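You operate a simulated robot arm through the tools that you are given. There is no shell and no other tool. Be economical: measure what you need, move in short steps, check, and stop when the job is done.

The job below is to be done with a simulated robot arm. You get a single attempt, and the scene is never put back.

TASK
Open the door of the bench by tank three, put the white card stand on the cupboard floor of the bench by tank three, then shut the door. Then open the drawer of the bench by tank three, take the yellow tub and put it in the inside of the drawer by tank three and shut the drawer again. Then open the green-handled drawer, fetch the green cap and set it inside, then shut the drawer. Then close the office door by the passage. Keep to this order. Set down upright: white card stand.

The check looks at the end state, three seconds after you hand in, the way a careful person would. Anything else that was tipped, shoved, dropped, spilled or broken makes it a failure. Lids that push on must go on centred and level and be pressed home; caps that screw on are set level and turned clockwise until they are tight.

THE ROBOT
A 7-joint arm with a two-finger parallel gripper on a trunk, on a base that drives. Base frame: it is fixed to the floor where the robot stands at the start and does not move with it; the origin is under the middle of the robot, x ahead of it, y to its left, z up. Units: m, degrees, N and s.
With the tool pointing down near the work surface it reaches from about 0.28 to 0.72 m from the robot's upright axis, wherever it stands. Its first joint turns from -166.0 to 166.0 degrees. Places, roughly: cupboard floor of the bench by tank three [0.8, -0.1, 0.1]; door of the bench by tank three [0.5, -0.2, 0.4]; drawer of the bench by tank three [0.6, -0.1, 0.7]; green cap (5x5x3 cm) [-7.9, 10.8, 1.1]; green-handled drawer [-8.1, 14.7, 0.7]; green-handled drawer inside [-8.1, 14.7, 0.6]; inside of the drawer by tank three [0.7, -0.1, 0.7]; office door by the passage [-6.3, 5.3, 0.9]; white card stand [0.75, -0.25, 1]; yellow tub (11x11x8 cm) [0.5, 0.5, 0.9]. Payload 1.57 kg.
The TCP is the grasp point between the finger pads, 0.03 m short of the fingertips. In the tool frame z runs along the fingers and y along their closing line. Largest opening 0.08 m; finger width 0.017, thickness 0.012; the body of the gripper, 0.04 by 0.082 m, starts 0.08 m behind the TCP.
Orientation is told as [roll, pitch, yaw] about the base's x, y, z axes, in that order, counted from this pose: with the fingers straight down and closing along the base's y, the tool's x points along the base's -x, its y along +y and its z along -z.

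THE INTERFACE
- The arm moves only by the tool play_rows. Its argument "series" is a list that holds one entry, the list of rows, each a list of 7 numbers: the shift along the tool's x, y, z in cm, then the turn, a rotation vector about the tool's x, y, z in rad, then the gripper command, from -1 (shut) to 1 (fully open), values between in proportion. In form: [[[tx, ty, tz, ax, ay, az, fingers], ...]]. A call has 1 to 8 rows; each row shifts and turns the commanded pose from where the row before left it, along the tool's axes as they then stand. A row lasts 0.2 s, in which the tool goes at most 0.05 m and 8.6 degrees; a call with a longer step from one row to the next is refused whole, and so is a gripper value outside its range. A pose out of reach is approached as far as the arm can. The call stops where the force on the tool passes 40 N (or 10 N more than at its start, if that is more) or the arm is blocked; 0.2 s more then pass. Each finger travels about 0.072 m/s and halts on what it meets, pressing with about 43 N; the grip force reading is that of the motor and also rises with nothing between the fingers. The clock runs only during rows and for 0.2 s after the last one: add rows that do not move to give the fingers time. The reply holds the time, the measured pose of the TCP, the force on the tool along the base axes, the opening and the grip force, in the units named above and with some noise, with the torque about the TCP (base axes, N m) and any sound that the robot's microphone picked up, and new pictures: "views" is both (left out), scene, wrist or none.
- Cameras (640 x 400 px; columns grow to the right, rows downward): "scene" is now at [-0.0122, 0.1277, 1.592]; the picture's right is [-0.18, -0.98, 0.00], its down [-0.83, 0.15, -0.54] and it looks along [0.53, -0.10, -0.84] (base axes); focal length 247 px, centre (320, 200). "wrist" rides on the gripper at [0.072, -0.007, -0.122] in the tool frame; the picture's right is [0.09, 1.00, 0.00], its down [-0.84, 0.08, -0.54] and it looks along [-0.54, 0.05, 0.84] (tool axes); focal length 238 px, centre (320, 200). There is no depth. A picture from a camera that has moved, and an enlarged one, comes with that camera's place and axes in the base frame and with its lens.
- move_column(by): slides the trunk up (or, below 0, down) by that many m; the arm and the scene camera ride with it, the base frame stays. It gives what a move gives, with no picture.
- drive_base(legs): drives the robot by 1 to 6 legs, each [ahead, left, turn to the left] in m, m and degrees, along the robot's own axes; the way and the turn of a leg run together, so that a leg with both is an arc; at most 1.5 m and 180 degrees a leg. The arm and the cameras ride along, it lands a little off, and it stops where it bumps. It gives what a move gives, and a new picture of the scene camera.
- head_to(pan, tilt): turns the head with the scene camera to pan (to the left, within 86 degrees either way) and tilt (down, from -29 to 69), counted from straight ahead of the robot. It gives what a move gives, and a new picture of the scene camera.
- inspect(camera, box): a new picture of the part [left, top, right, bottom] of that camera's present view, enlarged. The clock stands still meanwhile.
- sign_off(): hands the job in; it is judged then, once.

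Go step by step. Nothing tells you exact positions but the pictures and the camera data: compare them with the known pose of the tool, close in by small moves and look again before you grip or let go. The budget is 196 turns and 260 pictures, counting those below and the enlarged ones. Unless the task says otherwise, let go and move clear before handing in.

The tools are called after "Request:" as a command line: name --argument value ..., lists and objects as JSON in quotes. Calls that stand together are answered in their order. play_rows: Moves the arm, as the interface text tells. Its arguments: {"type":"object","properties":{"series":{"type":"array","items":{"type":"array","items":{"type":"array","items":{"type":"number"}}}},"views":{"type":"string","enum":["both","scene","wrist","none"]}},"required":["series"]} The other tools are called the same way: move_column (by) slides the trunk up or down; drive_base (legs) drives the base; head_to (pan, tilt) turns the head that bears the scene camera; inspect (camera, box) takes an enlarged picture of a part of a camera's view; sign_off () hands the job in.

At the start:

```text
t: 0.0
eef_pos: [0.338, -0.2833, 1.1336]
tool_rot: [0.0, 0.1, 0.0]
wrist_force: [0.3, 0.7, 0.2]
wrist_torque: [0.01, 0.0, -0.01]
width: 0.0798
gripper_force: 0.1
trunk travel left (down, up): [-0.425, 0.055]
robot x, y, heading: [-0.0009, 0.0, 0.1]
head pan, tilt: [-10.5, 57.4]
```

scene: 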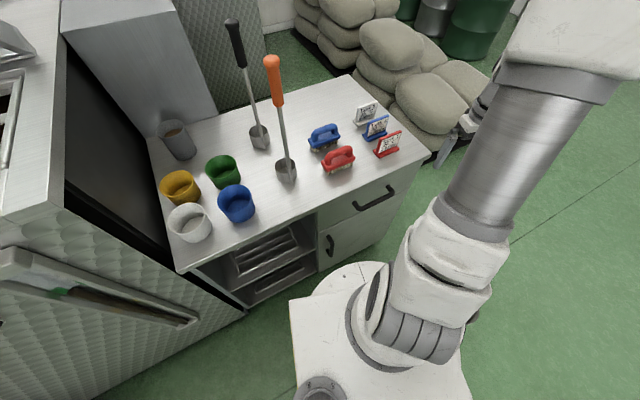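
wrist: 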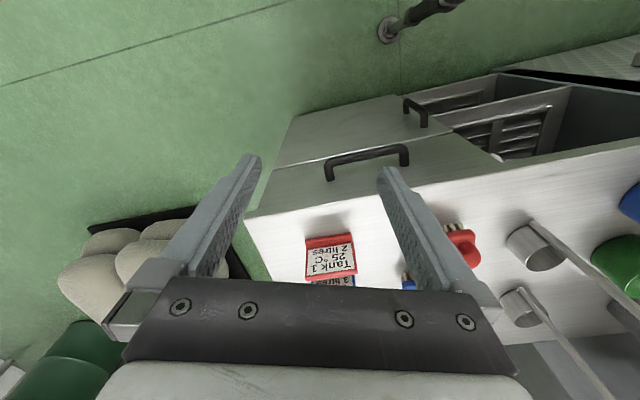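

I see the bench with the drawer and the door below it on its right half, with the card stands, tubs and tools on top. First I'll measure more closely.

Request:
inspect --camera "scene" --box '[280, 80, 440, 180]'

Request:
inspect --camera "scene" --box '[240, 160, 440, 290]'

Request:
inspect --camera "wrist" --box '[240, 60, 640, 310]'

```text
4.00 times, centred on (360, 130) of scene
camera zoom: at [-0.0122, 0.1277, 1.592], right [-0.18, -0.98, 0.0], down [-0.83, 0.15, -0.54], along [0.53, -0.1, -0.84], focal length 989 px, centre (160, 480)
```

zoom: 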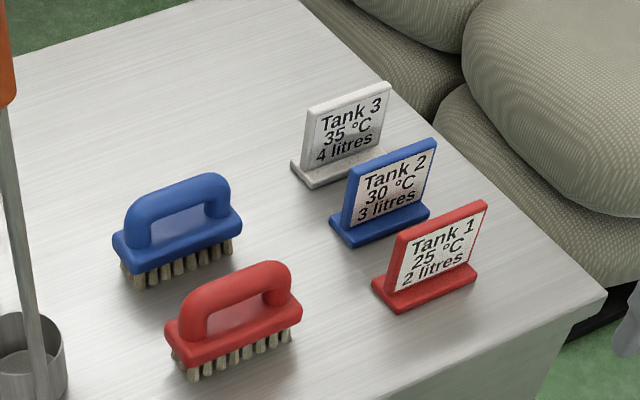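

```text
3.08 times, centred on (340, 225) of scene
camera zoom: at [-0.0122, 0.1277, 1.592], right [-0.18, -0.98, 0.0], down [-0.83, 0.15, -0.54], along [0.53, -0.1, -0.84], focal length 761 px, centre (258, 123)
```

zoom: 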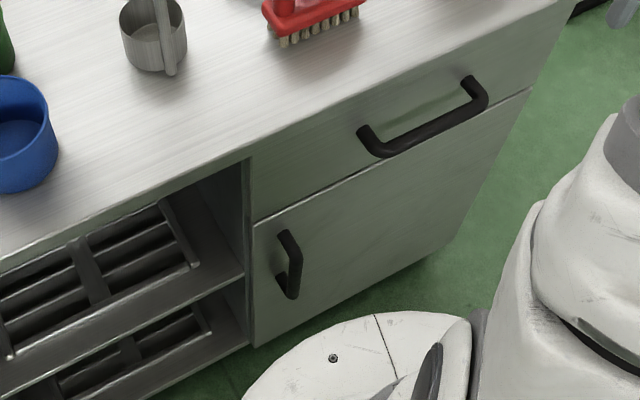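

```text
1.60 times, centred on (440, 185) of wrist
camera zoom: at [0.266, -0.289, 1.2567], right [-0.09, 1.0, 0.0], down [0.84, 0.08, 0.54], along [0.54, 0.05, -0.84], focal length 381 px, centre (128, 224)
```

zoom: 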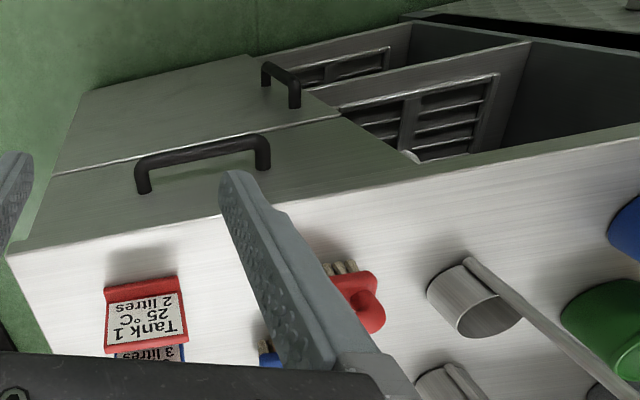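

The bench is turned about 18.5° against me: its front right corner is near (0.55,-0.41) and its top near z 0.90. I'll look to both sides before driving back.

Request:
head_to --pan 86 --tilt 35

Request:
head_to --pan -86 --tilt 35

```text
t: 1.7
eef_pos: [0.3377, -0.2819, 1.1335]
tool_rot: [0.1, 0.1, 0.0]
wrist_force: [-0.3, -1.2, 0.3]
wrist_torque: [0.0, -0.01, -0.02]
width: 0.0801
gripper_force: 0.0
trunk travel left (down, up): [-0.425, 0.055]
robot x, y, heading: [-0.0006, -0.0041, 0.2]
head pan, tilt: [85.9, 35.0]
camera scene: at [-0.0743, 0.2281, 1.6232], right [1.0, -0.07, 0.0], down [-0.04, -0.57, -0.82], along [0.06, 0.82, -0.57], focal length 247 px, centre (320, 200)
```

scene: 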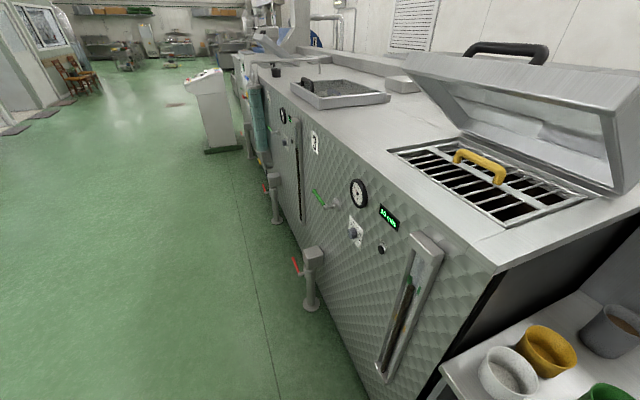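

```text
t: 4.3
eef_pos: [0.3384, -0.2822, 1.1343]
tool_rot: [0.0, 0.1, 0.0]
wrist_force: [0.6, 0.0, 0.0]
wrist_torque: [-0.03, -0.01, 0.02]
width: 0.0799
gripper_force: 0.0
trunk travel left (down, up): [-0.425, 0.055]
robot x, y, heading: [0.0001, -0.0002, 0.2]
head pan, tilt: [-85.9, 35.0]
camera scene: at [-0.0743, 0.0525, 1.6233], right [-1.0, -0.07, 0.0], down [-0.04, 0.57, -0.82], along [0.06, -0.82, -0.57], focal length 247 px, centre (320, 200)
```

scene: 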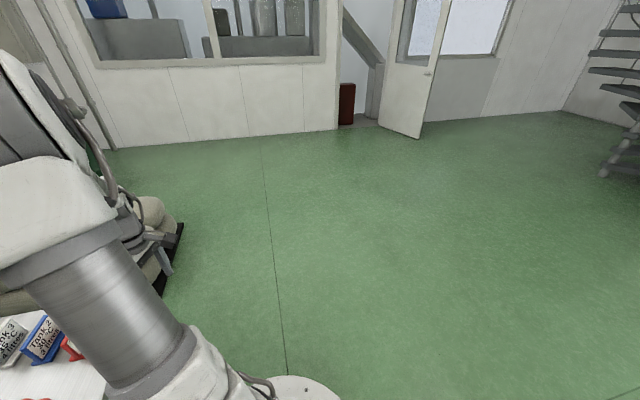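

The floor around me is clear. I'll back off along the bench normal and turn to face the bench.

Request:
drive_base --legs '[[-0.34, -0.12, 0], [0, 0, 18.3]]'

Request:
head_to --pan -10 --tilt 45

```text
t: 8.4
eef_pos: [0.0709, -0.2866, 1.1355]
tool_rot: [0.0, 0.0, 17.6]
wrist_force: [-0.2, -0.3, -0.5]
wrist_torque: [-0.01, -0.02, 0.0]
width: 0.0797
gripper_force: 0.1
trunk travel left (down, up): [-0.425, 0.055]
robot x, y, heading: [-0.3381, -0.1171, 17.6]
head pan, tilt: [-85.9, 35.0]
camera scene: at [-0.4228, -0.0916, 1.6233], right [-0.93, -0.37, 0.0], down [-0.21, 0.53, -0.82], along [0.3, -0.76, -0.57], focal length 247 px, centre (320, 200)
```

scene: 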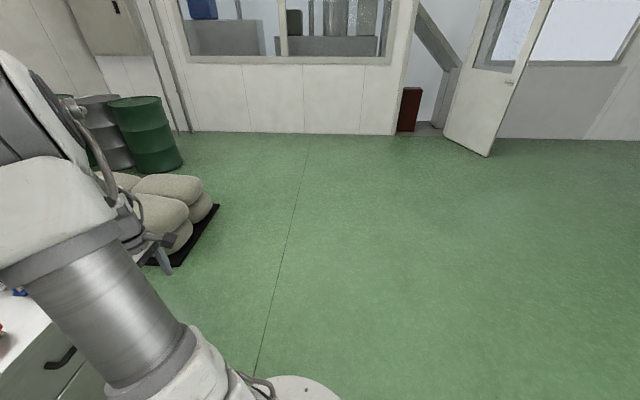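

```text
t: 9.8
eef_pos: [0.0721, -0.2862, 1.1341]
tool_rot: [0.0, 0.1, 17.7]
wrist_force: [-0.4, -0.2, -0.2]
wrist_torque: [-0.04, 0.0, -0.01]
width: 0.08
gripper_force: 0.0
trunk travel left (down, up): [-0.425, 0.055]
robot x, y, heading: [-0.3347, -0.1192, 17.5]
head pan, tilt: [-10.0, 45.0]
camera scene: at [-0.3746, 0.0009, 1.6084], right [0.13, -0.99, 0.0], down [-0.7, -0.09, -0.71], along [0.7, 0.09, -0.71], focal length 247 px, centre (320, 200)
```

scene: 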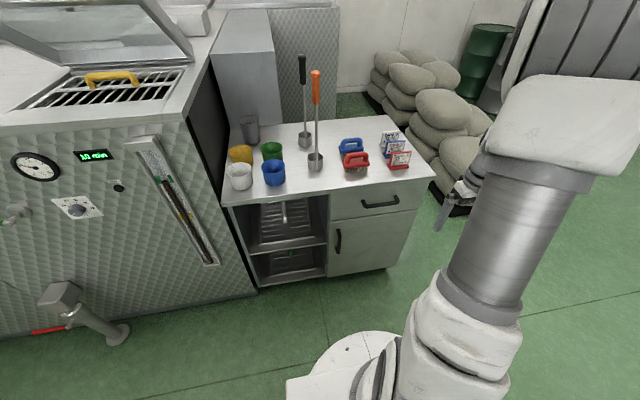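

I'm squared to the bench, about 0.74 m out. I lower the trunk and swing the tool towards horizontal for the door handle near (0.35, 0.0, 0.60).

Request:
move_column --by -0.38

Request:
play_rows --series '[[[-2.5, 2.3, 0, 0, -0.145, 0, 1], [-2.47, 2.3, 0.36, 0, -0.145, 0, 1], [-2.4, 2.3, 0.71, 0, -0.145, 0, 1], [-2.27, 2.3, 1.05, 0, -0.145, 0, 1], [-2.09, 2.3, 1.37, 0, -0.145, 0, 1], [-1.87, 2.3, 1.66, 0, -0.145, 0, 1], [-1.61, 2.3, 1.91, 0, -0.145, 0, 1], [-1.32, 2.3, 2.12, 0, -0.145, 0, 1]]]'

```text
t: 13.5
eef_pos: [0.0722, -0.2856, 0.7544]
tool_rot: [0.1, 0.1, 17.6]
wrist_force: [0.7, -0.4, -0.3]
wrist_torque: [-0.01, 0.01, 0.0]
width: 0.08
gripper_force: 0.1
trunk travel left (down, up): [-0.045, 0.435]
robot x, y, heading: [-0.3364, -0.1182, 17.5]
head pan, tilt: [-10.0, 45.0]
```

```text
t: 15.3
eef_pos: [0.1997, -0.0593, 0.7555]
tool_rot: [-0.2, -66.5, 17.8]
wrist_force: [0.2, 0.3, 0.3]
wrist_torque: [0.04, 0.05, 0.0]
width: 0.0798
gripper_force: 0.1
out of reach, approached as far as the arm can: row 5
trunk travel left (down, up): [-0.045, 0.435]
robot x, y, heading: [-0.3371, -0.1157, 17.4]
head pan, tilt: [-10.0, 45.0]
camera scene: at [-0.3748, 0.0007, 1.2285], right [0.13, -0.99, 0.0], down [-0.7, -0.09, -0.71], along [0.7, 0.09, -0.71], focal length 247 px, centre (320, 200)
camera wrist: at [0.0683, -0.1081, 0.738], right [-0.34, 0.94, -0.09], down [-0.18, 0.03, 0.98], along [0.93, 0.34, 0.16], focal length 238 px, centre (320, 200)
```

scene: 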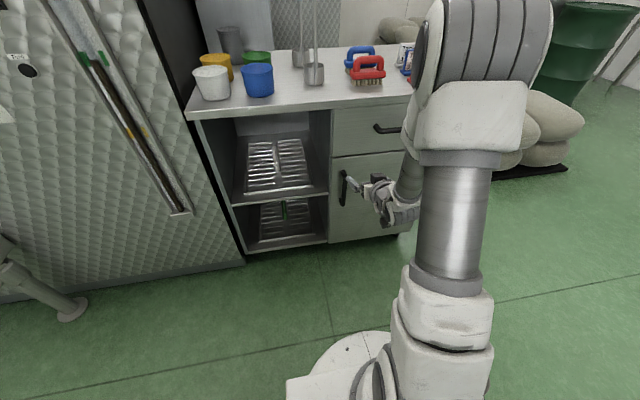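
wrist: 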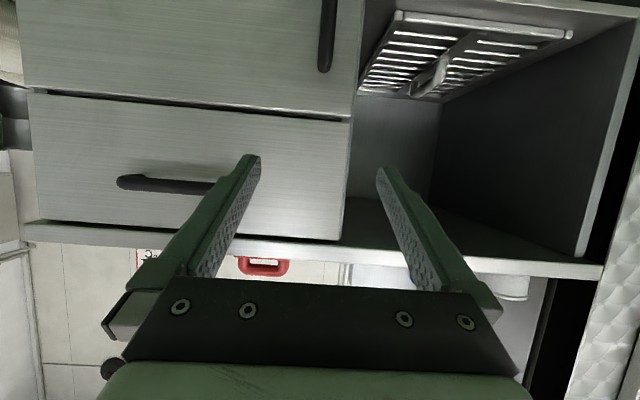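

The wrist view shows the door handle's upper end near z 0.63 and the drawer handle near (0.416,-0.19,0.785). I'll finish the pitch and drop to the door handle.

Request:
play_rows --series '[[[3.25, 0.4, 3.05, 0, -0.137, 0, 1], [3.64, 0.4, 2.58, 0, -0.137, 0, 1], [3.96, 0.4, 2.06, 0, -0.137, 0, 1], [4.2, 0.4, 1.5, 0, 0, 0, 1], [0, 0, 0, 0, 0, 0, 1]]]'

```text
t: 16.5
eef_pos: [0.2672, -0.0696, 0.5957]
tool_rot: [71.8, -89.6, -53.5]
wrist_force: [-0.3, -0.1, -0.2]
wrist_torque: [0.0, 0.02, 0.01]
width: 0.0799
gripper_force: 0.1
out of reach, approached as far as the arm can: row 2, 3, 4
trunk travel left (down, up): [-0.045, 0.435]
robot x, y, heading: [-0.338, -0.1178, 17.7]
head pan, tilt: [-10.0, 45.0]
camera scene: at [-0.3746, 0.0009, 1.2284], right [0.13, -0.99, 0.0], down [-0.7, -0.09, -0.71], along [0.7, 0.09, -0.71], focal length 247 px, centre (320, 200)
camera wrist: at [0.1528, -0.1126, 0.5244], right [-0.31, 0.95, -0.09], down [-0.54, -0.1, 0.84], along [0.78, 0.31, 0.54], focal length 238 px, centre (320, 200)
```

scene: 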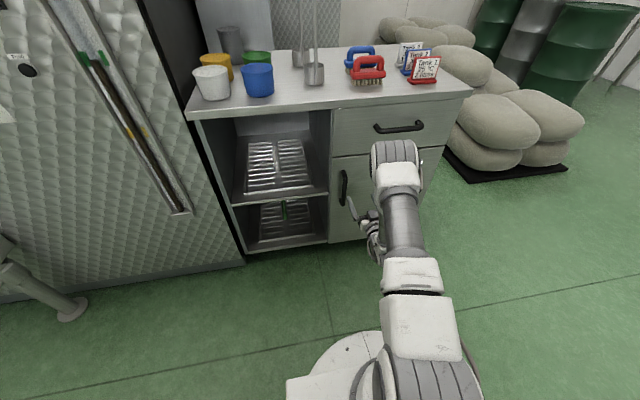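
wrist: 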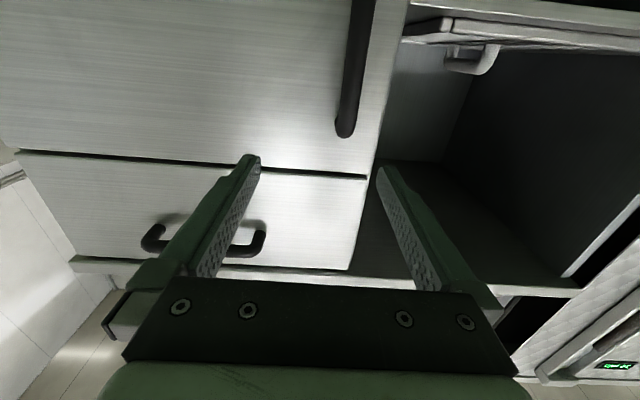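

Triangulating puts the door handle near (0.386, 0.0), z 0.54. I'll line up with it from the left and close in partway.

Request:
play_rows --series '[[[2.0, 1.5, 2.0, 0, 0, 0, 1], [2.0, 1.5, 2.0, 0, 0, 0, 1], [0.5, 0, 2.0, 0, 0, 0, 1], [0, 0, 0, 0, 0, 0, 1]]]'

```text
t: 17.5
eef_pos: [0.3273, -0.0603, 0.5585]
tool_rot: [66.9, -89.7, -48.7]
wrist_force: [0.2, 0.5, -0.3]
wrist_torque: [-0.02, -0.01, 0.0]
width: 0.0799
gripper_force: 0.1
out of reach, approached as far as the arm can: row 1, 2, 3
trunk travel left (down, up): [-0.045, 0.435]
robot x, y, heading: [-0.3363, -0.1213, 17.6]
head pan, tilt: [-10.0, 45.0]
camera scene: at [-0.3746, 0.0009, 1.2284], right [0.13, -0.99, 0.0], down [-0.7, -0.09, -0.71], along [0.7, 0.09, -0.71], focal length 247 px, centre (320, 200)
camera wrist: at [0.2132, -0.1036, 0.4863], right [-0.31, 0.95, -0.09], down [-0.54, -0.1, 0.84], along [0.79, 0.31, 0.54], focal length 238 px, centre (320, 200)
```

scene: 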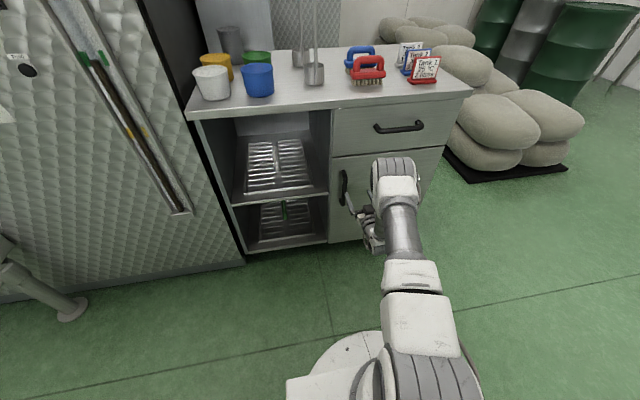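
wrist: 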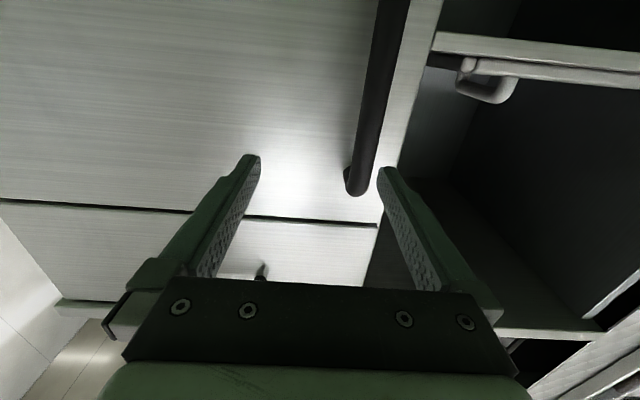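

The arm is near a limit for sideways moves, so I'll shift the base left a little instead.

Request:
drive_base --legs '[[0, 0.035, 0]]'

Request:
play_rows --series '[[[0, 0, 1.5, 0, 0, 0, 1], [0, 0, 1.5, 0, 0, 0, 1], [0, 0, 0, 0, 0, 0, 1]]]' --views "wrist"

```text
t: 18.5
eef_pos: [0.3164, -0.0273, 0.5581]
tool_rot: [67.0, -89.6, -48.9]
wrist_force: [0.5, -1.1, 0.2]
wrist_torque: [0.02, 0.0, -0.01]
width: 0.0803
gripper_force: 0.1
trunk travel left (down, up): [-0.045, 0.435]
robot x, y, heading: [-0.3432, -0.0885, 17.5]
head pan, tilt: [-10.0, 45.0]
camera scene: at [-0.3851, 0.0334, 1.2284], right [0.13, -0.99, 0.0], down [-0.7, -0.09, -0.71], along [0.7, 0.09, -0.71], focal length 247 px, centre (320, 200)
```

scene: 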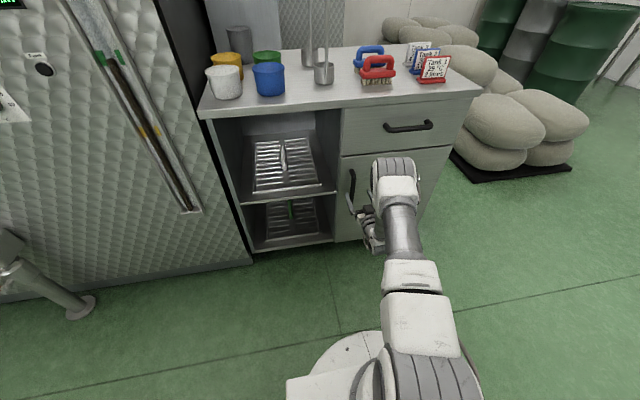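

```text
t: 19.3
eef_pos: [0.3455, -0.0186, 0.5565]
tool_rot: [64.1, -89.7, -45.9]
wrist_force: [-0.2, 0.5, -0.2]
wrist_torque: [-0.03, -0.03, 0.03]
width: 0.08
gripper_force: 0.0
trunk travel left (down, up): [-0.045, 0.435]
robot x, y, heading: [-0.3457, -0.0851, 17.7]
head pan, tilt: [-10.0, 45.0]
camera wrist: at [0.2314, -0.0615, 0.4849], right [-0.31, 0.95, -0.09], down [-0.54, -0.1, 0.84], along [0.79, 0.31, 0.54], focal length 238 px, centre (320, 200)
```

wrist: 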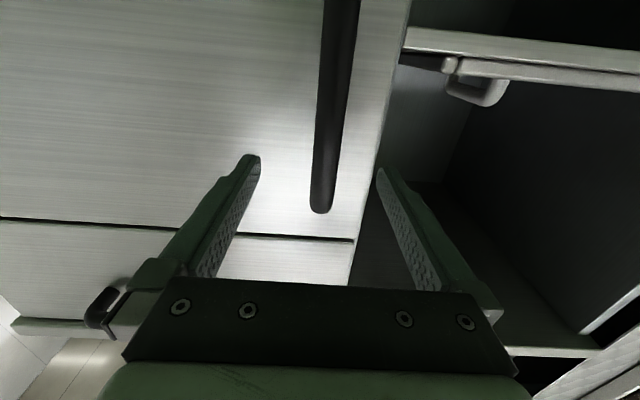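

The handle is now centred between the fingers. I'll go lower and forward, then grip.

Request:
play_rows --series '[[[2.0, 0, 1.0, 0, 0, 0, 1], [1.0, 0, 1.5, 0, 0, 0, 1], [0, 0, 0, 0, 0, 0, 1], [0, 0, 0, 0, 0, 0, -1], [0, 0, 0, 0, 0, 0, -1], [0, 0, 0, 0, 0, 0, -1], [0, 0, 0, 0, 0, 0, -1]]]'

```text
t: 20.9
eef_pos: [0.3687, -0.0067, 0.5261]
tool_rot: [69.3, -89.6, -50.8]
wrist_force: [-10.7, 18.1, 0.6]
wrist_torque: [-0.14, -0.3, 0.37]
width: 0.0197
gripper_force: 33.5
trunk travel left (down, up): [-0.045, 0.435]
robot x, y, heading: [-0.3478, -0.0865, 17.7]
head pan, tilt: [-10.0, 45.0]
camera scene: at [-0.3857, 0.034, 1.2284], right [0.13, -0.99, 0.0], down [-0.7, -0.1, -0.71], along [0.7, 0.09, -0.71], focal length 247 px, centre (320, 200)
camera wrist: at [0.2546, -0.0505, 0.4551], right [-0.32, 0.94, -0.09], down [-0.54, -0.1, 0.84], along [0.78, 0.31, 0.54], focal length 238 px, centre (320, 200)
```

scene: 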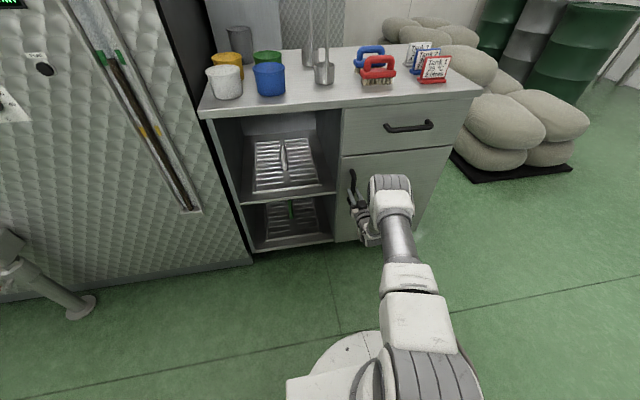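
wrist: 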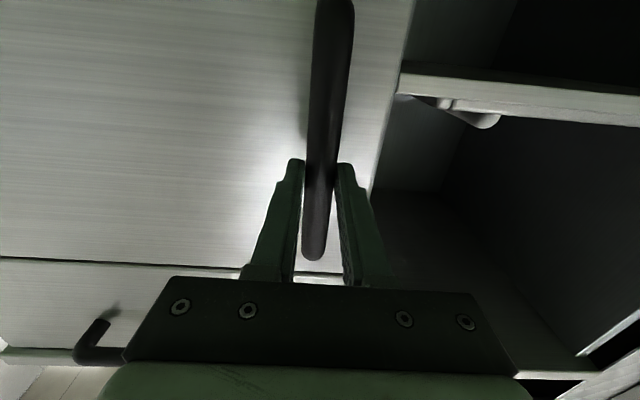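

The handle is gripped (2 cm wide). I pull the door along its arc about a hinge on the right.

Request:
play_rows --series '[[[0, -0.24, -1.87, -0.0436, 0, 0, -1], [0, -0.24, -1.87, -0.0436, 0, 0, -1], [0, -0.24, -1.87, -0.0436, 0, 0, -1], [0, -0.24, -1.87, -0.0436, 0, 0, -1], [0, -0.24, -1.87, -0.0436, 0, 0, -1], [0, -0.24, -1.87, -0.0436, 0, 0, -1], [0, -0.24, -1.87, -0.0436, 0, 0, -1], [0, -0.24, -1.87, -0.0436, 0, 0, -1]]]'

```text
t: 22.7
eef_pos: [0.244, -0.0944, 0.5265]
tool_rot: [79.4, -89.7, -41.5]
wrist_force: [-5.1, 5.4, -3.8]
wrist_torque: [-0.14, -0.15, -0.03]
width: 0.0201
gripper_force: 33.8
trunk travel left (down, up): [-0.045, 0.435]
robot x, y, heading: [-0.3425, -0.0874, 17.6]
head pan, tilt: [-10.0, 45.0]
camera scene: at [-0.3848, 0.0335, 1.2284], right [0.13, -0.99, 0.0], down [-0.7, -0.09, -0.71], along [0.7, 0.09, -0.71], focal length 247 px, centre (320, 200)
camera wrist: at [0.1523, -0.1737, 0.4549], right [-0.61, 0.79, -0.09], down [-0.47, -0.27, 0.84], along [0.63, 0.55, 0.54], focal length 238 px, centre (320, 200)
```

scene: 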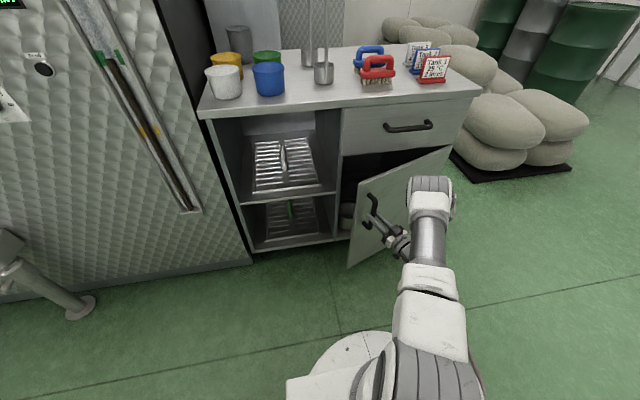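
wrist: 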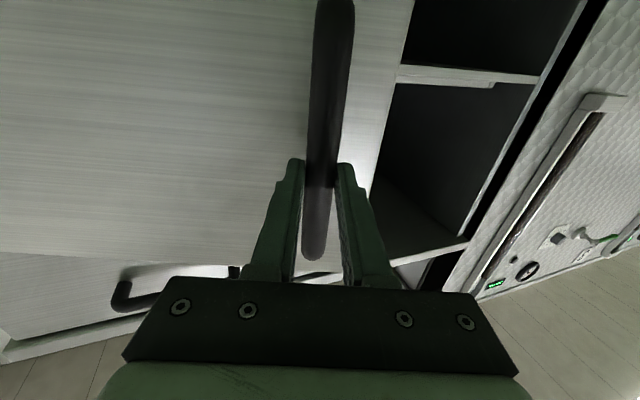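

The door swings easily with low force. I'll keep going along the arc.

Request:
play_rows --series '[[[0, -0.24, -1.87, -0.0436, 0, 0, -1], [0, -0.24, -1.87, -0.0436, 0, 0, -1], [0, -0.24, -1.87, -0.0436, 0, 0, -1], [0, -0.24, -1.87, -0.0436, 0, 0, -1], [0, -0.24, -1.87, -0.0436, 0, 0, -1], [0, -0.24, -1.87, -0.0436, 0, 0, -1], [0, -0.24, -1.87, -0.0436, 0, 0, -1], [0, -0.24, -1.87, -0.0436, 0, 0, -1]]]' --views "none"

Request:
play_rows --series '[[[0, -0.24, -1.87, -0.0436, 0, 0, -1], [0, -0.24, -1.87, -0.0436, 0, 0, -1], [0, -0.24, -1.87, -0.0436, 0, 0, -1], [0, -0.24, -1.87, -0.0436, 0, 0, -1], [0, -0.24, -1.87, -0.0436, 0, 0, -1], [0, -0.24, -1.87, -0.0436, 0, 0, -1]]]'

```text
t: 24.5
eef_pos: [0.1591, -0.2186, 0.5274]
tool_rot: [48.8, -89.7, 9.0]
wrist_force: [28.0, -14.1, -22.4]
wrist_torque: [-0.56, 0.29, -0.63]
width: 0.0197
gripper_force: 33.4
trunk travel left (down, up): [-0.045, 0.435]
robot x, y, heading: [-0.3461, -0.0883, 17.9]
head pan, tilt: [-10.0, 45.0]
```

```text
t: 26.0
eef_pos: [0.1262, -0.3255, 0.5289]
tool_rot: [41.5, -90.1, 30.9]
wrist_force: [4.2, -1.3, -5.4]
wrist_torque: [0.35, -0.07, -0.15]
width: 0.0197
gripper_force: 33.7
trunk travel left (down, up): [-0.045, 0.435]
robot x, y, heading: [-0.349, -0.0831, 17.8]
head pan, tilt: [-10.0, 45.0]
stopped in row 6: the force on the tool passed its limit at 49 N (the readings are from after the stop); the commanded pose is now the measured one
camera scene: at [-0.3845, 0.0332, 1.2286], right [0.13, -0.99, 0.0], down [-0.7, -0.09, -0.71], along [0.7, 0.09, -0.71], focal length 247 px, centre (320, 200)
camera wrist: at [0.0963, -0.4427, 0.4568], right [-0.95, 0.3, -0.09], down [-0.24, -0.49, 0.84], along [0.21, 0.82, 0.54], focal length 238 px, centre (320, 200)
```

scene: 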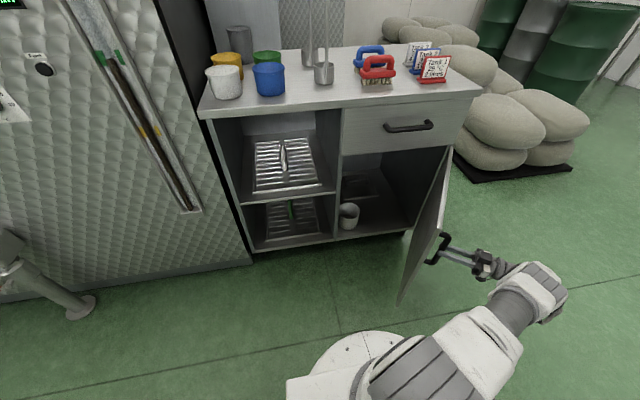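
wrist: 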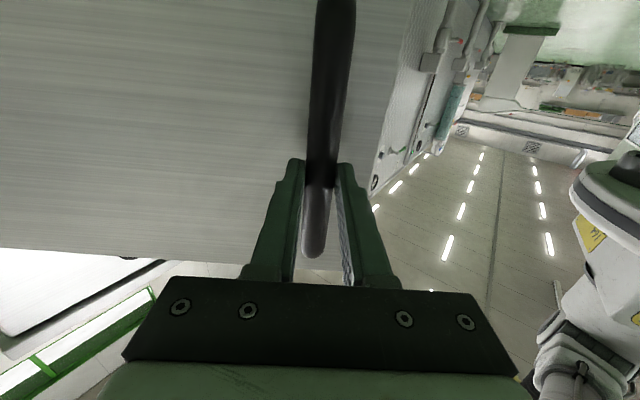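

The door is about 56° open and the hinge fits at (0.548,-0.395) with radius 0.428. I'll carry on.

Request:
play_rows --series '[[[0, -0.22, -1.87, -0.0436, 0, 0, -1], [0, -0.24, -1.87, -0.0436, 0, 0, -1], [0, -0.24, -1.87, -0.0436, 0, 0, -1], [0, -0.24, -1.87, -0.0436, 0, 0, -1], [0, -0.24, -1.87, -0.0436, 0, 0, -1], [0, -0.24, -1.87, -0.0436, 0, 0, -1], [0, -0.24, -1.87, -0.0436, 0, 0, -1]]]'

```text
t: 26.5
eef_pos: [0.1292, -0.32, 0.5352]
tool_rot: [-133.1, -89.7, -150.9]
wrist_force: [10.5, -2.9, -11.7]
wrist_torque: [-1.0, 0.45, -0.26]
width: 0.0198
gripper_force: 33.5
out of reach, approached as far as the arm can: row 1, 2
trunk travel left (down, up): [-0.045, 0.435]
robot x, y, heading: [-0.3438, -0.088, 17.6]
head pan, tilt: [-10.0, 45.0]
stopped in row 2: the force on the tool passed its limit at 69 N (the readings are from after the stop); the commanded pose is now the measured one
camera scene: at [-0.3837, 0.0331, 1.2286], right [0.13, -0.99, 0.0], down [-0.7, -0.09, -0.71], along [0.7, 0.09, -0.71], focal length 247 px, centre (320, 200)
camera wrist: at [0.1061, -0.439, 0.4624], right [-0.96, 0.24, -0.1], down [-0.21, -0.51, 0.83], along [0.16, 0.83, 0.54], focal length 238 px, centre (320, 200)
```

scene: 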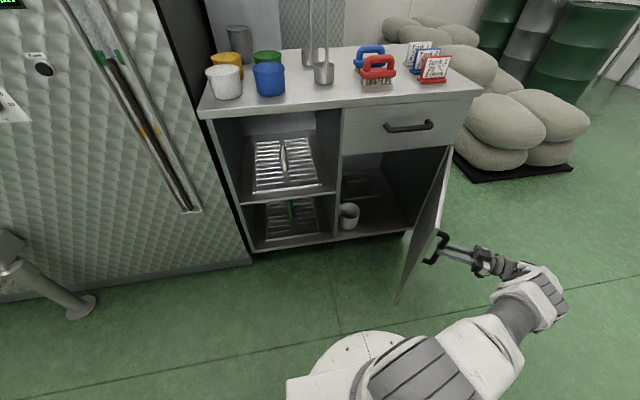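
wrist: 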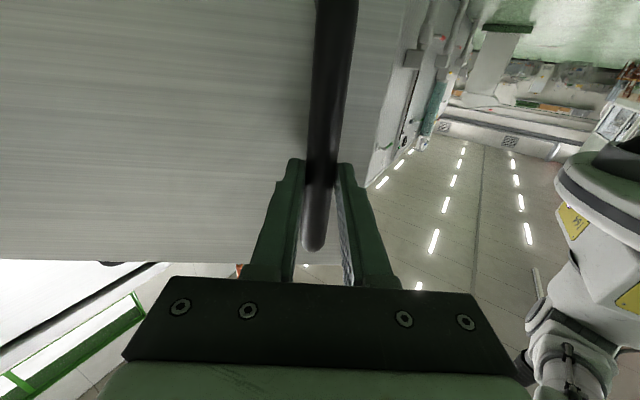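

The arm has reached its limit here, so I'll let go, back away, rise over the door and push it from inside.

Request:
play_rows --series '[[[0, 0, 0, 0, 0, 0, 0.6], [0, 0, 0, 0, 0, 0, 0.6], [0, 0, -3, 0, 0, 0, 0.6], [0, 0, -3, 0, 0, 0, 0.6], [0, 0, -3, 0, 0, 0, 0.6]]]' --views "none"

Request:
move_column --by 0.33

Request:
play_rows --series '[[[0, 0, 0, 0, 0.145, 0, -1], [0, 0, 0, 0, 0.145, 0, -1], [0, 0, 0, 0, 0.145, 0, -1], [0, 0, 0, 0, 0.145, 0, -1], [0, 0, 0, 0, 0.145, 0, -1], [0, 0, 0, 0, 0.145, 0, -1], [0, 0, 0, 0, 0.145, 0, -1], [0, 0, 0, 0, 0.145, 0, -1]]]' --views "scene"

```text
t: 27.7
eef_pos: [0.1084, -0.3532, 0.5388]
tool_rot: [-142.2, -89.6, -141.8]
wrist_force: [-0.7, -0.2, 0.6]
wrist_torque: [0.02, 0.02, 0.01]
width: 0.0641
gripper_force: 0.0
out of reach, approached as far as the arm can: row 3, 4, 5
trunk travel left (down, up): [-0.045, 0.435]
robot x, y, heading: [-0.347, -0.0867, 17.8]
head pan, tilt: [-10.0, 45.0]
```

```text
t: 31.0
eef_pos: [0.1096, -0.3528, 0.867]
tool_rot: [-139.7, -89.5, -144.5]
wrist_force: [0.0, -0.2, 1.3]
wrist_torque: [0.0, -0.04, 0.01]
width: 0.0639
gripper_force: 0.0
trunk travel left (down, up): [-0.375, 0.105]
robot x, y, heading: [-0.3455, -0.092, 17.6]
head pan, tilt: [-10.0, 45.0]
```

```text
t: 32.8
eef_pos: [0.109, -0.3542, 0.8684]
tool_rot: [-0.3, -23.8, 75.9]
wrist_force: [-0.2, 0.6, 0.1]
wrist_torque: [0.0, 0.03, 0.01]
width: 0.0
gripper_force: 20.9
trunk travel left (down, up): [-0.375, 0.105]
robot x, y, heading: [-0.3463, -0.0866, 17.8]
head pan, tilt: [-10.0, 45.0]
camera scene: at [-0.3847, 0.0334, 1.5584], right [0.13, -0.99, 0.0], down [-0.7, -0.09, -0.71], along [0.7, 0.09, -0.71], focal length 247 px, centre (320, 200)
```

scene: 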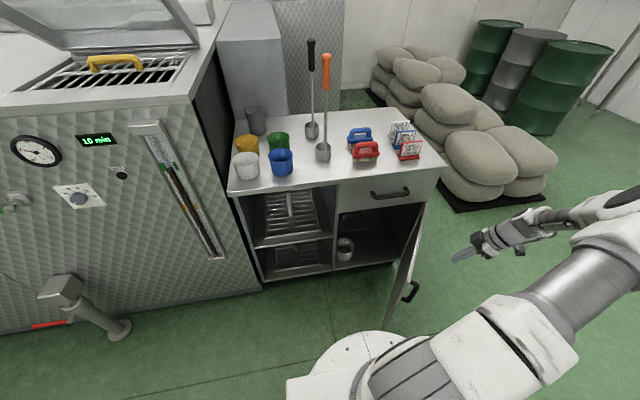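

Now the tool is nearly vertical. I carry it over the door to the inner side.

Request:
play_rows --series '[[[0, 0, 0, 0, 0.138, 0, -1], [0, 0, 0, 0, 0.138, 0, -1], [0, 0, 0, 0, 0.138, 0, -1], [-4.32, -0.8, 0, 0, 0, 0, -1], [-4.32, -0.8, 0, 0, 0, 0, -1], [-4.32, -0.8, 0, 0, 0, 0, -1], [-4.32, -0.8, 0, 0, 0, 0, -1], [-4.32, -0.8, 0, 0, 0, 0, -1]]]' --views "scene"

Request:
move_column --by -0.3

```text
t: 34.6
eef_pos: [0.2025, -0.1542, 0.8675]
tool_rot: [-0.3, -0.1, 75.8]
wrist_force: [0.1, -1.0, 0.5]
wrist_torque: [0.06, 0.0, -0.01]
width: 0.0001
gripper_force: 21.4
trunk travel left (down, up): [-0.375, 0.105]
robot x, y, heading: [-0.3465, -0.0885, 17.7]
head pan, tilt: [-10.0, 45.0]
camera scene: at [-0.3847, 0.0334, 1.5584], right [0.13, -0.99, 0.0], down [-0.7, -0.09, -0.71], along [0.7, 0.09, -0.71], focal length 247 px, centre (320, 200)
```

scene: 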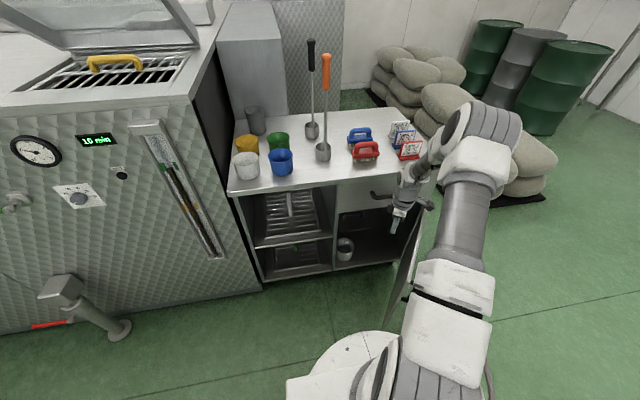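

```text
t: 37.6
eef_pos: [0.2015, -0.1538, 0.5673]
tool_rot: [-0.3, -0.2, 75.9]
wrist_force: [0.9, 0.2, 0.6]
wrist_torque: [0.02, -0.01, 0.01]
width: 0.0004
gripper_force: 21.8
trunk travel left (down, up): [-0.075, 0.405]
robot x, y, heading: [-0.345, -0.0859, 17.5]
head pan, tilt: [-10.0, 45.0]
```

Now I push the inner face of the door to the right.

Request:
play_rows --series '[[[3.88, -0.97, 0, 0, 0, 0, -1], [3.88, -0.97, 0, 0, 0, 0, -1], [3.88, -0.97, 0, 0, 0, 0, -1], [3.5, -0.9, 0, 0, 0, 0, -1], [3, -0.75, 0, 0, 0, 0, -1], [3, -0.75, 0, 0, 0, 0, -1], [3, -0.75, 0, 0, 0, 0, -1], [3, -0.75, 0, 0, 0, 0, -1]]]' --views "none"

Request:
play_rows --series '[[[3, -0.75, 0, 0, 0, 0, -1], [3, -0.75, 0, 0, 0, 0, -1], [3, -0.75, 0, 0, 0, 0, -1], [3, -0.75, 0, 0, 0, 0, -1]]]' --views "scene"

```text
t: 39.4
eef_pos: [0.2014, -0.4349, 0.567]
tool_rot: [-0.2, -0.2, 75.8]
wrist_force: [-0.5, -0.3, 0.8]
wrist_torque: [-0.02, 0.02, -0.03]
width: 0.0
gripper_force: 21.0
trunk travel left (down, up): [-0.075, 0.405]
robot x, y, heading: [-0.351, -0.0864, 17.7]
head pan, tilt: [-10.0, 45.0]
```

```text
t: 40.4
eef_pos: [0.1914, -0.5458, 0.5678]
tool_rot: [-0.3, -0.3, 75.8]
wrist_force: [0.3, -0.6, 0.2]
wrist_torque: [-0.01, 0.02, 0.02]
width: 0.0
gripper_force: 21.6
out of reach, approached as far as the arm can: row 4
trunk travel left (down, up): [-0.075, 0.405]
robot x, y, heading: [-0.3449, -0.0857, 17.6]
head pan, tilt: [-10.0, 45.0]
camera scene: at [-0.3847, 0.0335, 1.2584], right [0.13, -0.99, 0.0], down [-0.7, -0.09, -0.71], along [0.7, 0.09, -0.71], focal length 247 px, centre (320, 200)
```

scene: 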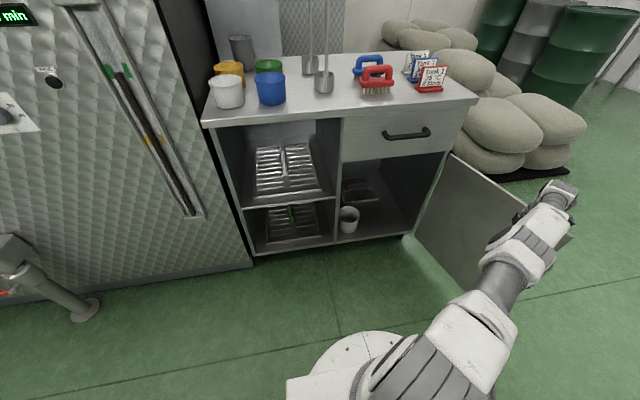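

The door stands wide open. I'll move off it, raise the trunk and drive closer to reach the white card stand.

Request:
play_rows --series '[[[-4, 1, 0, 0, 0, 0, -1], [-4, 1, 0, 0, 0, 0, 0], [-4, 1, 0, 0, 0, 0, 0], [-4, 1, 0, 0, 0, 0, 0], [-2, 0.5, 0, 0, 0, 0, 0]]]' --views "none"

Request:
move_column --by 0.4

Request:
play_rows --series '[[[0, 0, -4, 0, 0, 0, 0], [0, 0, -4, 0, 0, 0, 0], [0, 0, -4, 0, 0, 0, 0], [0, 0, 0, 0, 0, 0, 0]]]' --views "scene"

```text
t: 41.6
eef_pos: [0.2756, -0.422, 0.5554]
tool_rot: [-0.3, -0.2, 75.8]
wrist_force: [0.0, -0.4, -0.2]
wrist_torque: [-0.01, 0.0, 0.02]
width: 0.04
gripper_force: 0.0
out of reach, approached as far as the arm can: row 1, 2, 3, 4, 5
trunk travel left (down, up): [-0.075, 0.405]
robot x, y, heading: [-0.3445, -0.0882, 17.7]
head pan, tilt: [-10.0, 45.0]
```

```text
t: 45.4
eef_pos: [0.2767, -0.4213, 0.9558]
tool_rot: [-0.2, -0.1, 75.8]
wrist_force: [0.0, 0.2, 0.2]
wrist_torque: [0.02, -0.01, -0.04]
width: 0.04
gripper_force: 0.2
trunk travel left (down, up): [-0.475, 0.005]
robot x, y, heading: [-0.3448, -0.0865, 17.8]
head pan, tilt: [-10.0, 45.0]
```

```text
t: 46.4
eef_pos: [0.2823, -0.4263, 1.0751]
tool_rot: [-0.1, -0.2, 75.9]
wrist_force: [-0.1, 0.3, -0.5]
wrist_torque: [-0.01, 0.02, 0.01]
width: 0.0394
gripper_force: 0.1
out of reach, approached as far as the arm can: row 1, 2
trunk travel left (down, up): [-0.475, 0.005]
robot x, y, heading: [-0.3459, -0.0862, 17.8]
head pan, tilt: [-10.0, 45.0]
camera scene: at [-0.3847, 0.0334, 1.6584], right [0.13, -0.99, 0.0], down [-0.7, -0.09, -0.71], along [0.7, 0.09, -0.71], focal length 247 px, centre (320, 200)
```

scene: 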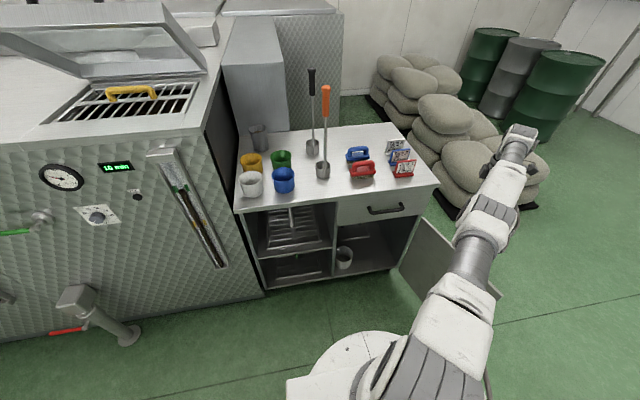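

I pull the arm in closer and turn the wrist round so that the fingers will close along the plate's thickness with a safe range for placing later.

Request:
play_rows --series '[[[-3.05, 3.23, 0, 0, 0, 0, 0], [-3.05, 3.23, 0, 0, 0, 0, 0], [-3.05, 3.23, 0, 0, 0, 0, 0], [-3.05, 3.23, 0, 0, 0, 0, 0], [-3.05, 3.23, 0, 0, 0, 0, 0], [-3.05, 3.23, 0, 0, 0, 0, 0], [-3.05, 3.23, 0, 0, 0, 0, 0], [0, 0, 0, 0, 0, 0.14, 0]]]' --views "none"

Request:
play_rows --series '[[[0, 0, -1, 0, 0, 0.145, 0], [0, 0, -1, 0, 0, 0.145, 0], [0, 0, -1, 0, 0, 0.145, 0], [0, 0, -1, 0, 0, 0.145, 0], [0, 0, -1, 0, 0, 0.145, 0], [0, 0, -1, 0, 0, 0.145, 0], [0, 0, -1, 0, 0, 0.145, 0], [0, 0, -1, 0, 0, 0.145, 0]]]' --views "none"

Request:
play_rows --series '[[[0, 0, 0, 0, 0, 0.145, 0], [0, 0, 0, 0, 0, 0.145, 0], [0, 0, 0, 0, 0, 0.145, 0], [0, 0, 0, 0, 0, 0.145, 0], [0, 0, 0, 0, 0, 0.145, 0], [0, 0, 0, 0, 0, 0.145, 0], [0, 0, 0, 0, 0, 0.145, 0], [0, 0, 0, 0, 0, 0.145, 0]]]' --views "scene"

```text
t: 48.2
eef_pos: [0.348, -0.2728, 1.0786]
tool_rot: [0.0, -0.2, 67.7]
wrist_force: [0.5, -0.2, -0.9]
wrist_torque: [-0.02, 0.01, 0.02]
width: 0.0399
gripper_force: 0.0
out of reach, approached as far as the arm can: row 1, 2, 3, 4, 5, 6, 7
trunk travel left (down, up): [-0.475, 0.005]
robot x, y, heading: [-0.3461, -0.0879, 17.6]
head pan, tilt: [-10.0, 45.0]
```

```text
t: 50.0
eef_pos: [0.3448, -0.2713, 1.1581]
tool_rot: [0.2, -0.4, 1.3]
wrist_force: [-0.8, 0.0, 0.8]
wrist_torque: [-0.01, 0.02, -0.01]
width: 0.0401
gripper_force: 0.1
trunk travel left (down, up): [-0.475, 0.005]
robot x, y, heading: [-0.3458, -0.0877, 17.7]
head pan, tilt: [-10.0, 45.0]
```

```text
t: 51.8
eef_pos: [0.3435, -0.2737, 1.1569]
tool_rot: [0.3, 0.0, -65.3]
wrist_force: [-0.2, -0.2, 0.0]
wrist_torque: [-0.02, 0.02, -0.02]
width: 0.04
gripper_force: 0.1
out of reach, approached as far as the arm can: row 3
trunk travel left (down, up): [-0.475, 0.005]
robot x, y, heading: [-0.3436, -0.0894, 17.4]
head pan, tilt: [-10.0, 45.0]
camera scene: at [-0.3847, 0.0334, 1.6584], right [0.13, -0.99, 0.0], down [-0.7, -0.09, -0.71], along [0.7, 0.09, -0.71], focal length 247 px, centre (320, 200)
```

scene: 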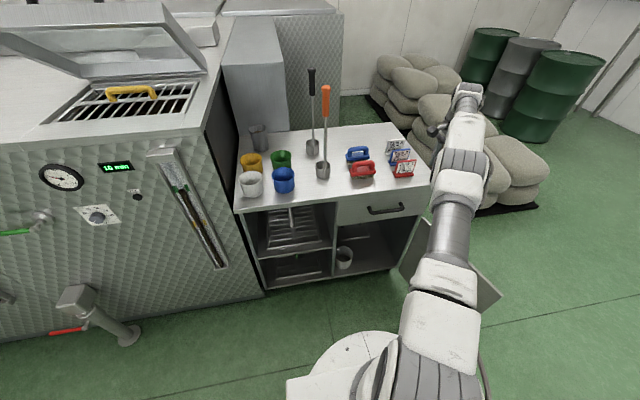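

The arm is stretched, so I draw it in first, then drive in close in front of the drawer.

Request:
play_rows --series '[[[2.9, -2.8, 0, 0, 0, 0, 0], [2.9, -2.8, 0, 0, 0, 0, 0], [2.9, -2.8, 0, 0, 0, 0, 0], [2.9, -2.8, 0, 0, 0, 0, 0], [0, 0, 0, 0, 0, 0.14, 0], [0, 0, 0, 0, 0, 0.14, 0], [0, 0, 0, 0, 0, 0, 0]]]' --views "none"

Request:
drive_base --legs '[[0.168, -0.107, 0], [0.168, -0.107, 0]]'

Request:
inspect --camera "wrist" --box '[0, 0, 640, 400]'

```text
t: 53.4
eef_pos: [0.1923, -0.2124, 1.1567]
tool_rot: [0.3, 0.1, -81.3]
wrist_force: [0.2, -0.2, 0.1]
wrist_torque: [0.0, 0.02, 0.01]
width: 0.0397
gripper_force: 0.1
trunk travel left (down, up): [-0.475, 0.005]
robot x, y, heading: [-0.3515, -0.0859, 17.4]
head pan, tilt: [-10.0, 45.0]
```

```text
t: 56.5
eef_pos: [0.5761, -0.3129, 1.1568]
tool_rot: [0.3, 0.1, -81.3]
wrist_force: [-0.9, -0.2, -0.4]
wrist_torque: [0.02, 0.02, 0.02]
width: 0.0398
gripper_force: 0.0
trunk travel left (down, up): [-0.475, 0.005]
robot x, y, heading: [0.0405, -0.1858, 17.7]
head pan, tilt: [-10.0, 45.0]
camera scene: at [-0.0002, -0.0662, 1.6585], right [0.13, -0.99, 0.0], down [-0.7, -0.09, -0.71], along [0.7, 0.09, -0.71], focal length 247 px, centre (320, 200)
```

scene: 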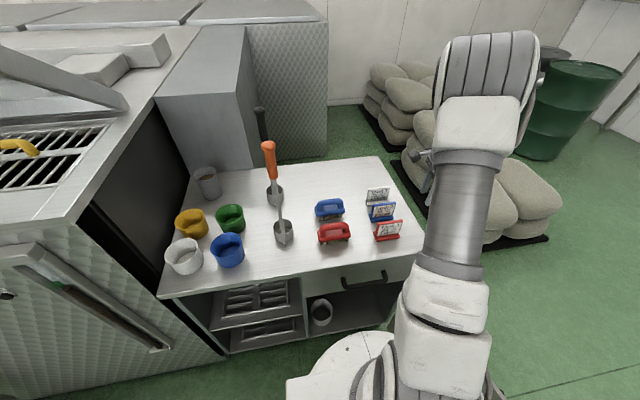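

```text
1.00 times, centred on (320, 200) of wrist (not enlarged: the box is as wide or as high as the picture)
camera zoom: at [0.5582, -0.242, 1.279], right [0.97, 0.24, 0.0], down [0.2, -0.82, 0.54], along [0.14, -0.52, -0.84], focal length 238 px, centre (320, 200)
```

zoom: 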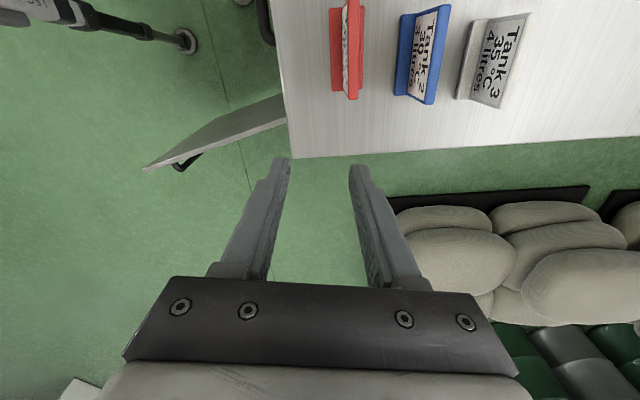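

The stands line up with the bench; the white one's base front is near (0.764,-0.208). I'll zoom in to get its height and lean.

Request:
inspect --camera "scene" --box '[340, 175, 420, 245]'

Request:
inspect --camera "wrist" --box '[320, 0, 560, 150]'

```text
5.71 times, centred on (380, 210) of scene
camera zoom: at [-0.0002, -0.0662, 1.6585], right [0.13, -0.99, 0.0], down [-0.7, -0.09, -0.71], along [0.7, 0.09, -0.71], focal length 1413 px, centre (-23, 143)
```

zoom: 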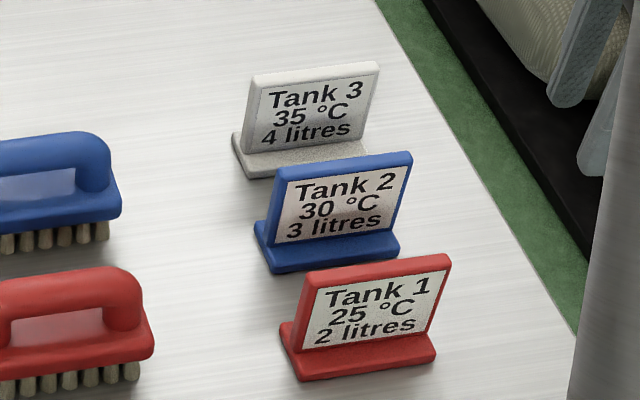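

```text
2.67 times, centred on (440, 75) of wrist
camera zoom: at [0.5582, -0.242, 1.279], right [0.97, 0.24, 0.0], down [0.2, -0.82, 0.54], along [0.14, -0.52, -0.84], focal length 636 px, centre (0, 533)
```

zoom: 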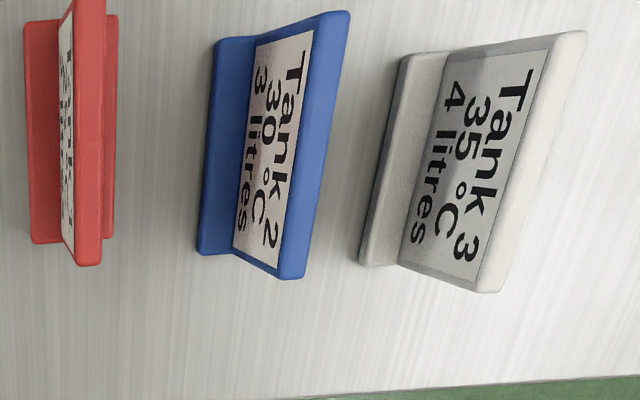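

The plate stands about upright: top near z 0.985, centred near (0.766,-0.21). I tilt the tool 30° sideways, line it up with the plate and hover above its left part.

Request:
play_rows --series '[[[0, 0, 0, 0, 0, -0.081, 0], [0, 0, 0, 0, 0, -0.081, 0], [0, 0, 0, 0, -0.131, 0, 0], [0, 0, 0, 0, -0.131, 0, 0], [0, 0, 0, 0, -0.131, 0, 0], [0, 0, 0, 0, -0.131, 0, 0], [2.4, 3.57, 0.52, 0, 0, 0, 0], [2.4, 3.57, 0.52, 0, 0, 0, 0]]]' --views "none"

Request:
play_rows --series '[[[2.4, 3.57, 0.52, 0, 0, 0, 0], [2.4, 3.57, 0.52, 0, 0, 0, 0], [2.4, 3.57, 0.52, 0, 0, 0, 0], [2.4, 3.57, 0.52, 0, 0, 0, 0], [0, 0, 0, 0, 0, 0, 0]]]'

```text
t: 58.3
eef_pos: [0.6318, -0.2553, 1.1213]
tool_rot: [0.3, -30.0, -72.0]
wrist_force: [-0.3, -0.7, -0.3]
wrist_torque: [0.03, 0.01, -0.02]
width: 0.0399
gripper_force: 0.1
trunk travel left (down, up): [-0.475, 0.005]
robot x, y, heading: [0.0374, -0.1879, 17.7]
head pan, tilt: [-10.0, 45.0]
```

```text
t: 59.5
eef_pos: [0.7449, -0.1394, 1.0542]
tool_rot: [0.3, -30.1, -72.1]
wrist_force: [-0.8, 0.2, -0.3]
wrist_torque: [-0.01, 0.02, 0.0]
width: 0.0399
gripper_force: 0.1
trunk travel left (down, up): [-0.475, 0.005]
robot x, y, heading: [0.0359, -0.1864, 17.7]
head pan, tilt: [-10.0, 45.0]
camera scene: at [-0.0006, -0.066, 1.6585], right [0.13, -0.99, 0.0], down [-0.7, -0.09, -0.71], along [0.7, 0.09, -0.71], focal length 247 px, centre (320, 200)
camera wrist: at [0.7007, -0.0229, 1.1241], right [0.92, 0.38, -0.04], down [0.21, -0.41, 0.89], along [0.32, -0.83, -0.46], focal length 238 px, centre (320, 200)
```

scene: 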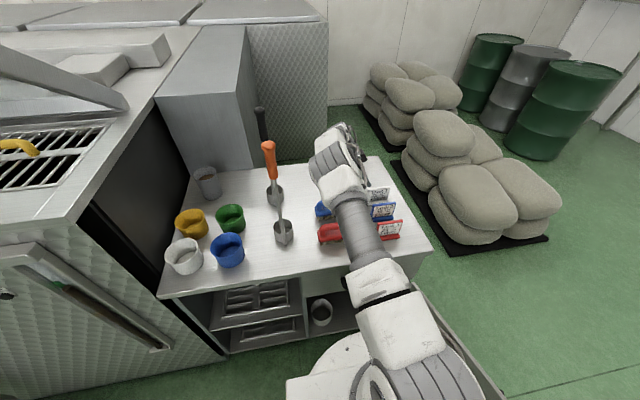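
wrist: 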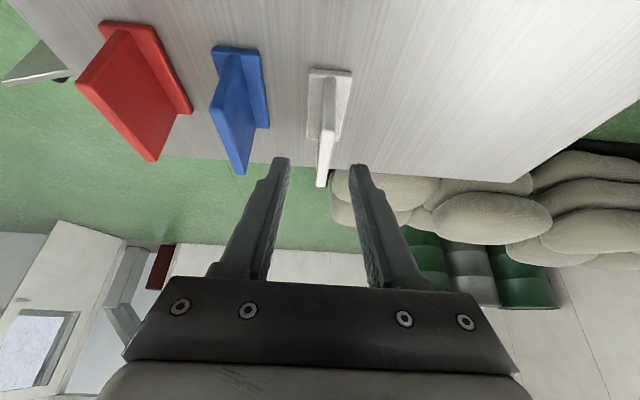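

Now I see the white plate edge-on, centred between the fingers. I'll zoom to find its near top corner.

Request:
inspect --camera "wrist" --box '[260, 50, 400, 200]'

```text
2.67 times, centred on (330, 125) of wrist
camera zoom: at [0.7007, -0.0229, 1.1241], right [0.92, 0.38, -0.04], down [0.21, -0.41, 0.89], along [0.32, -0.83, -0.46], focal length 636 px, centre (293, 400)
```

zoom: 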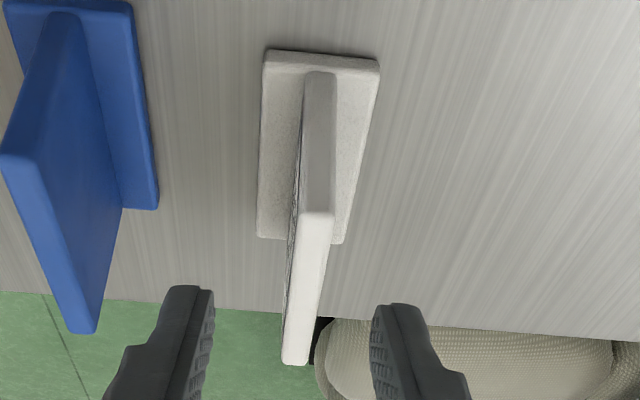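

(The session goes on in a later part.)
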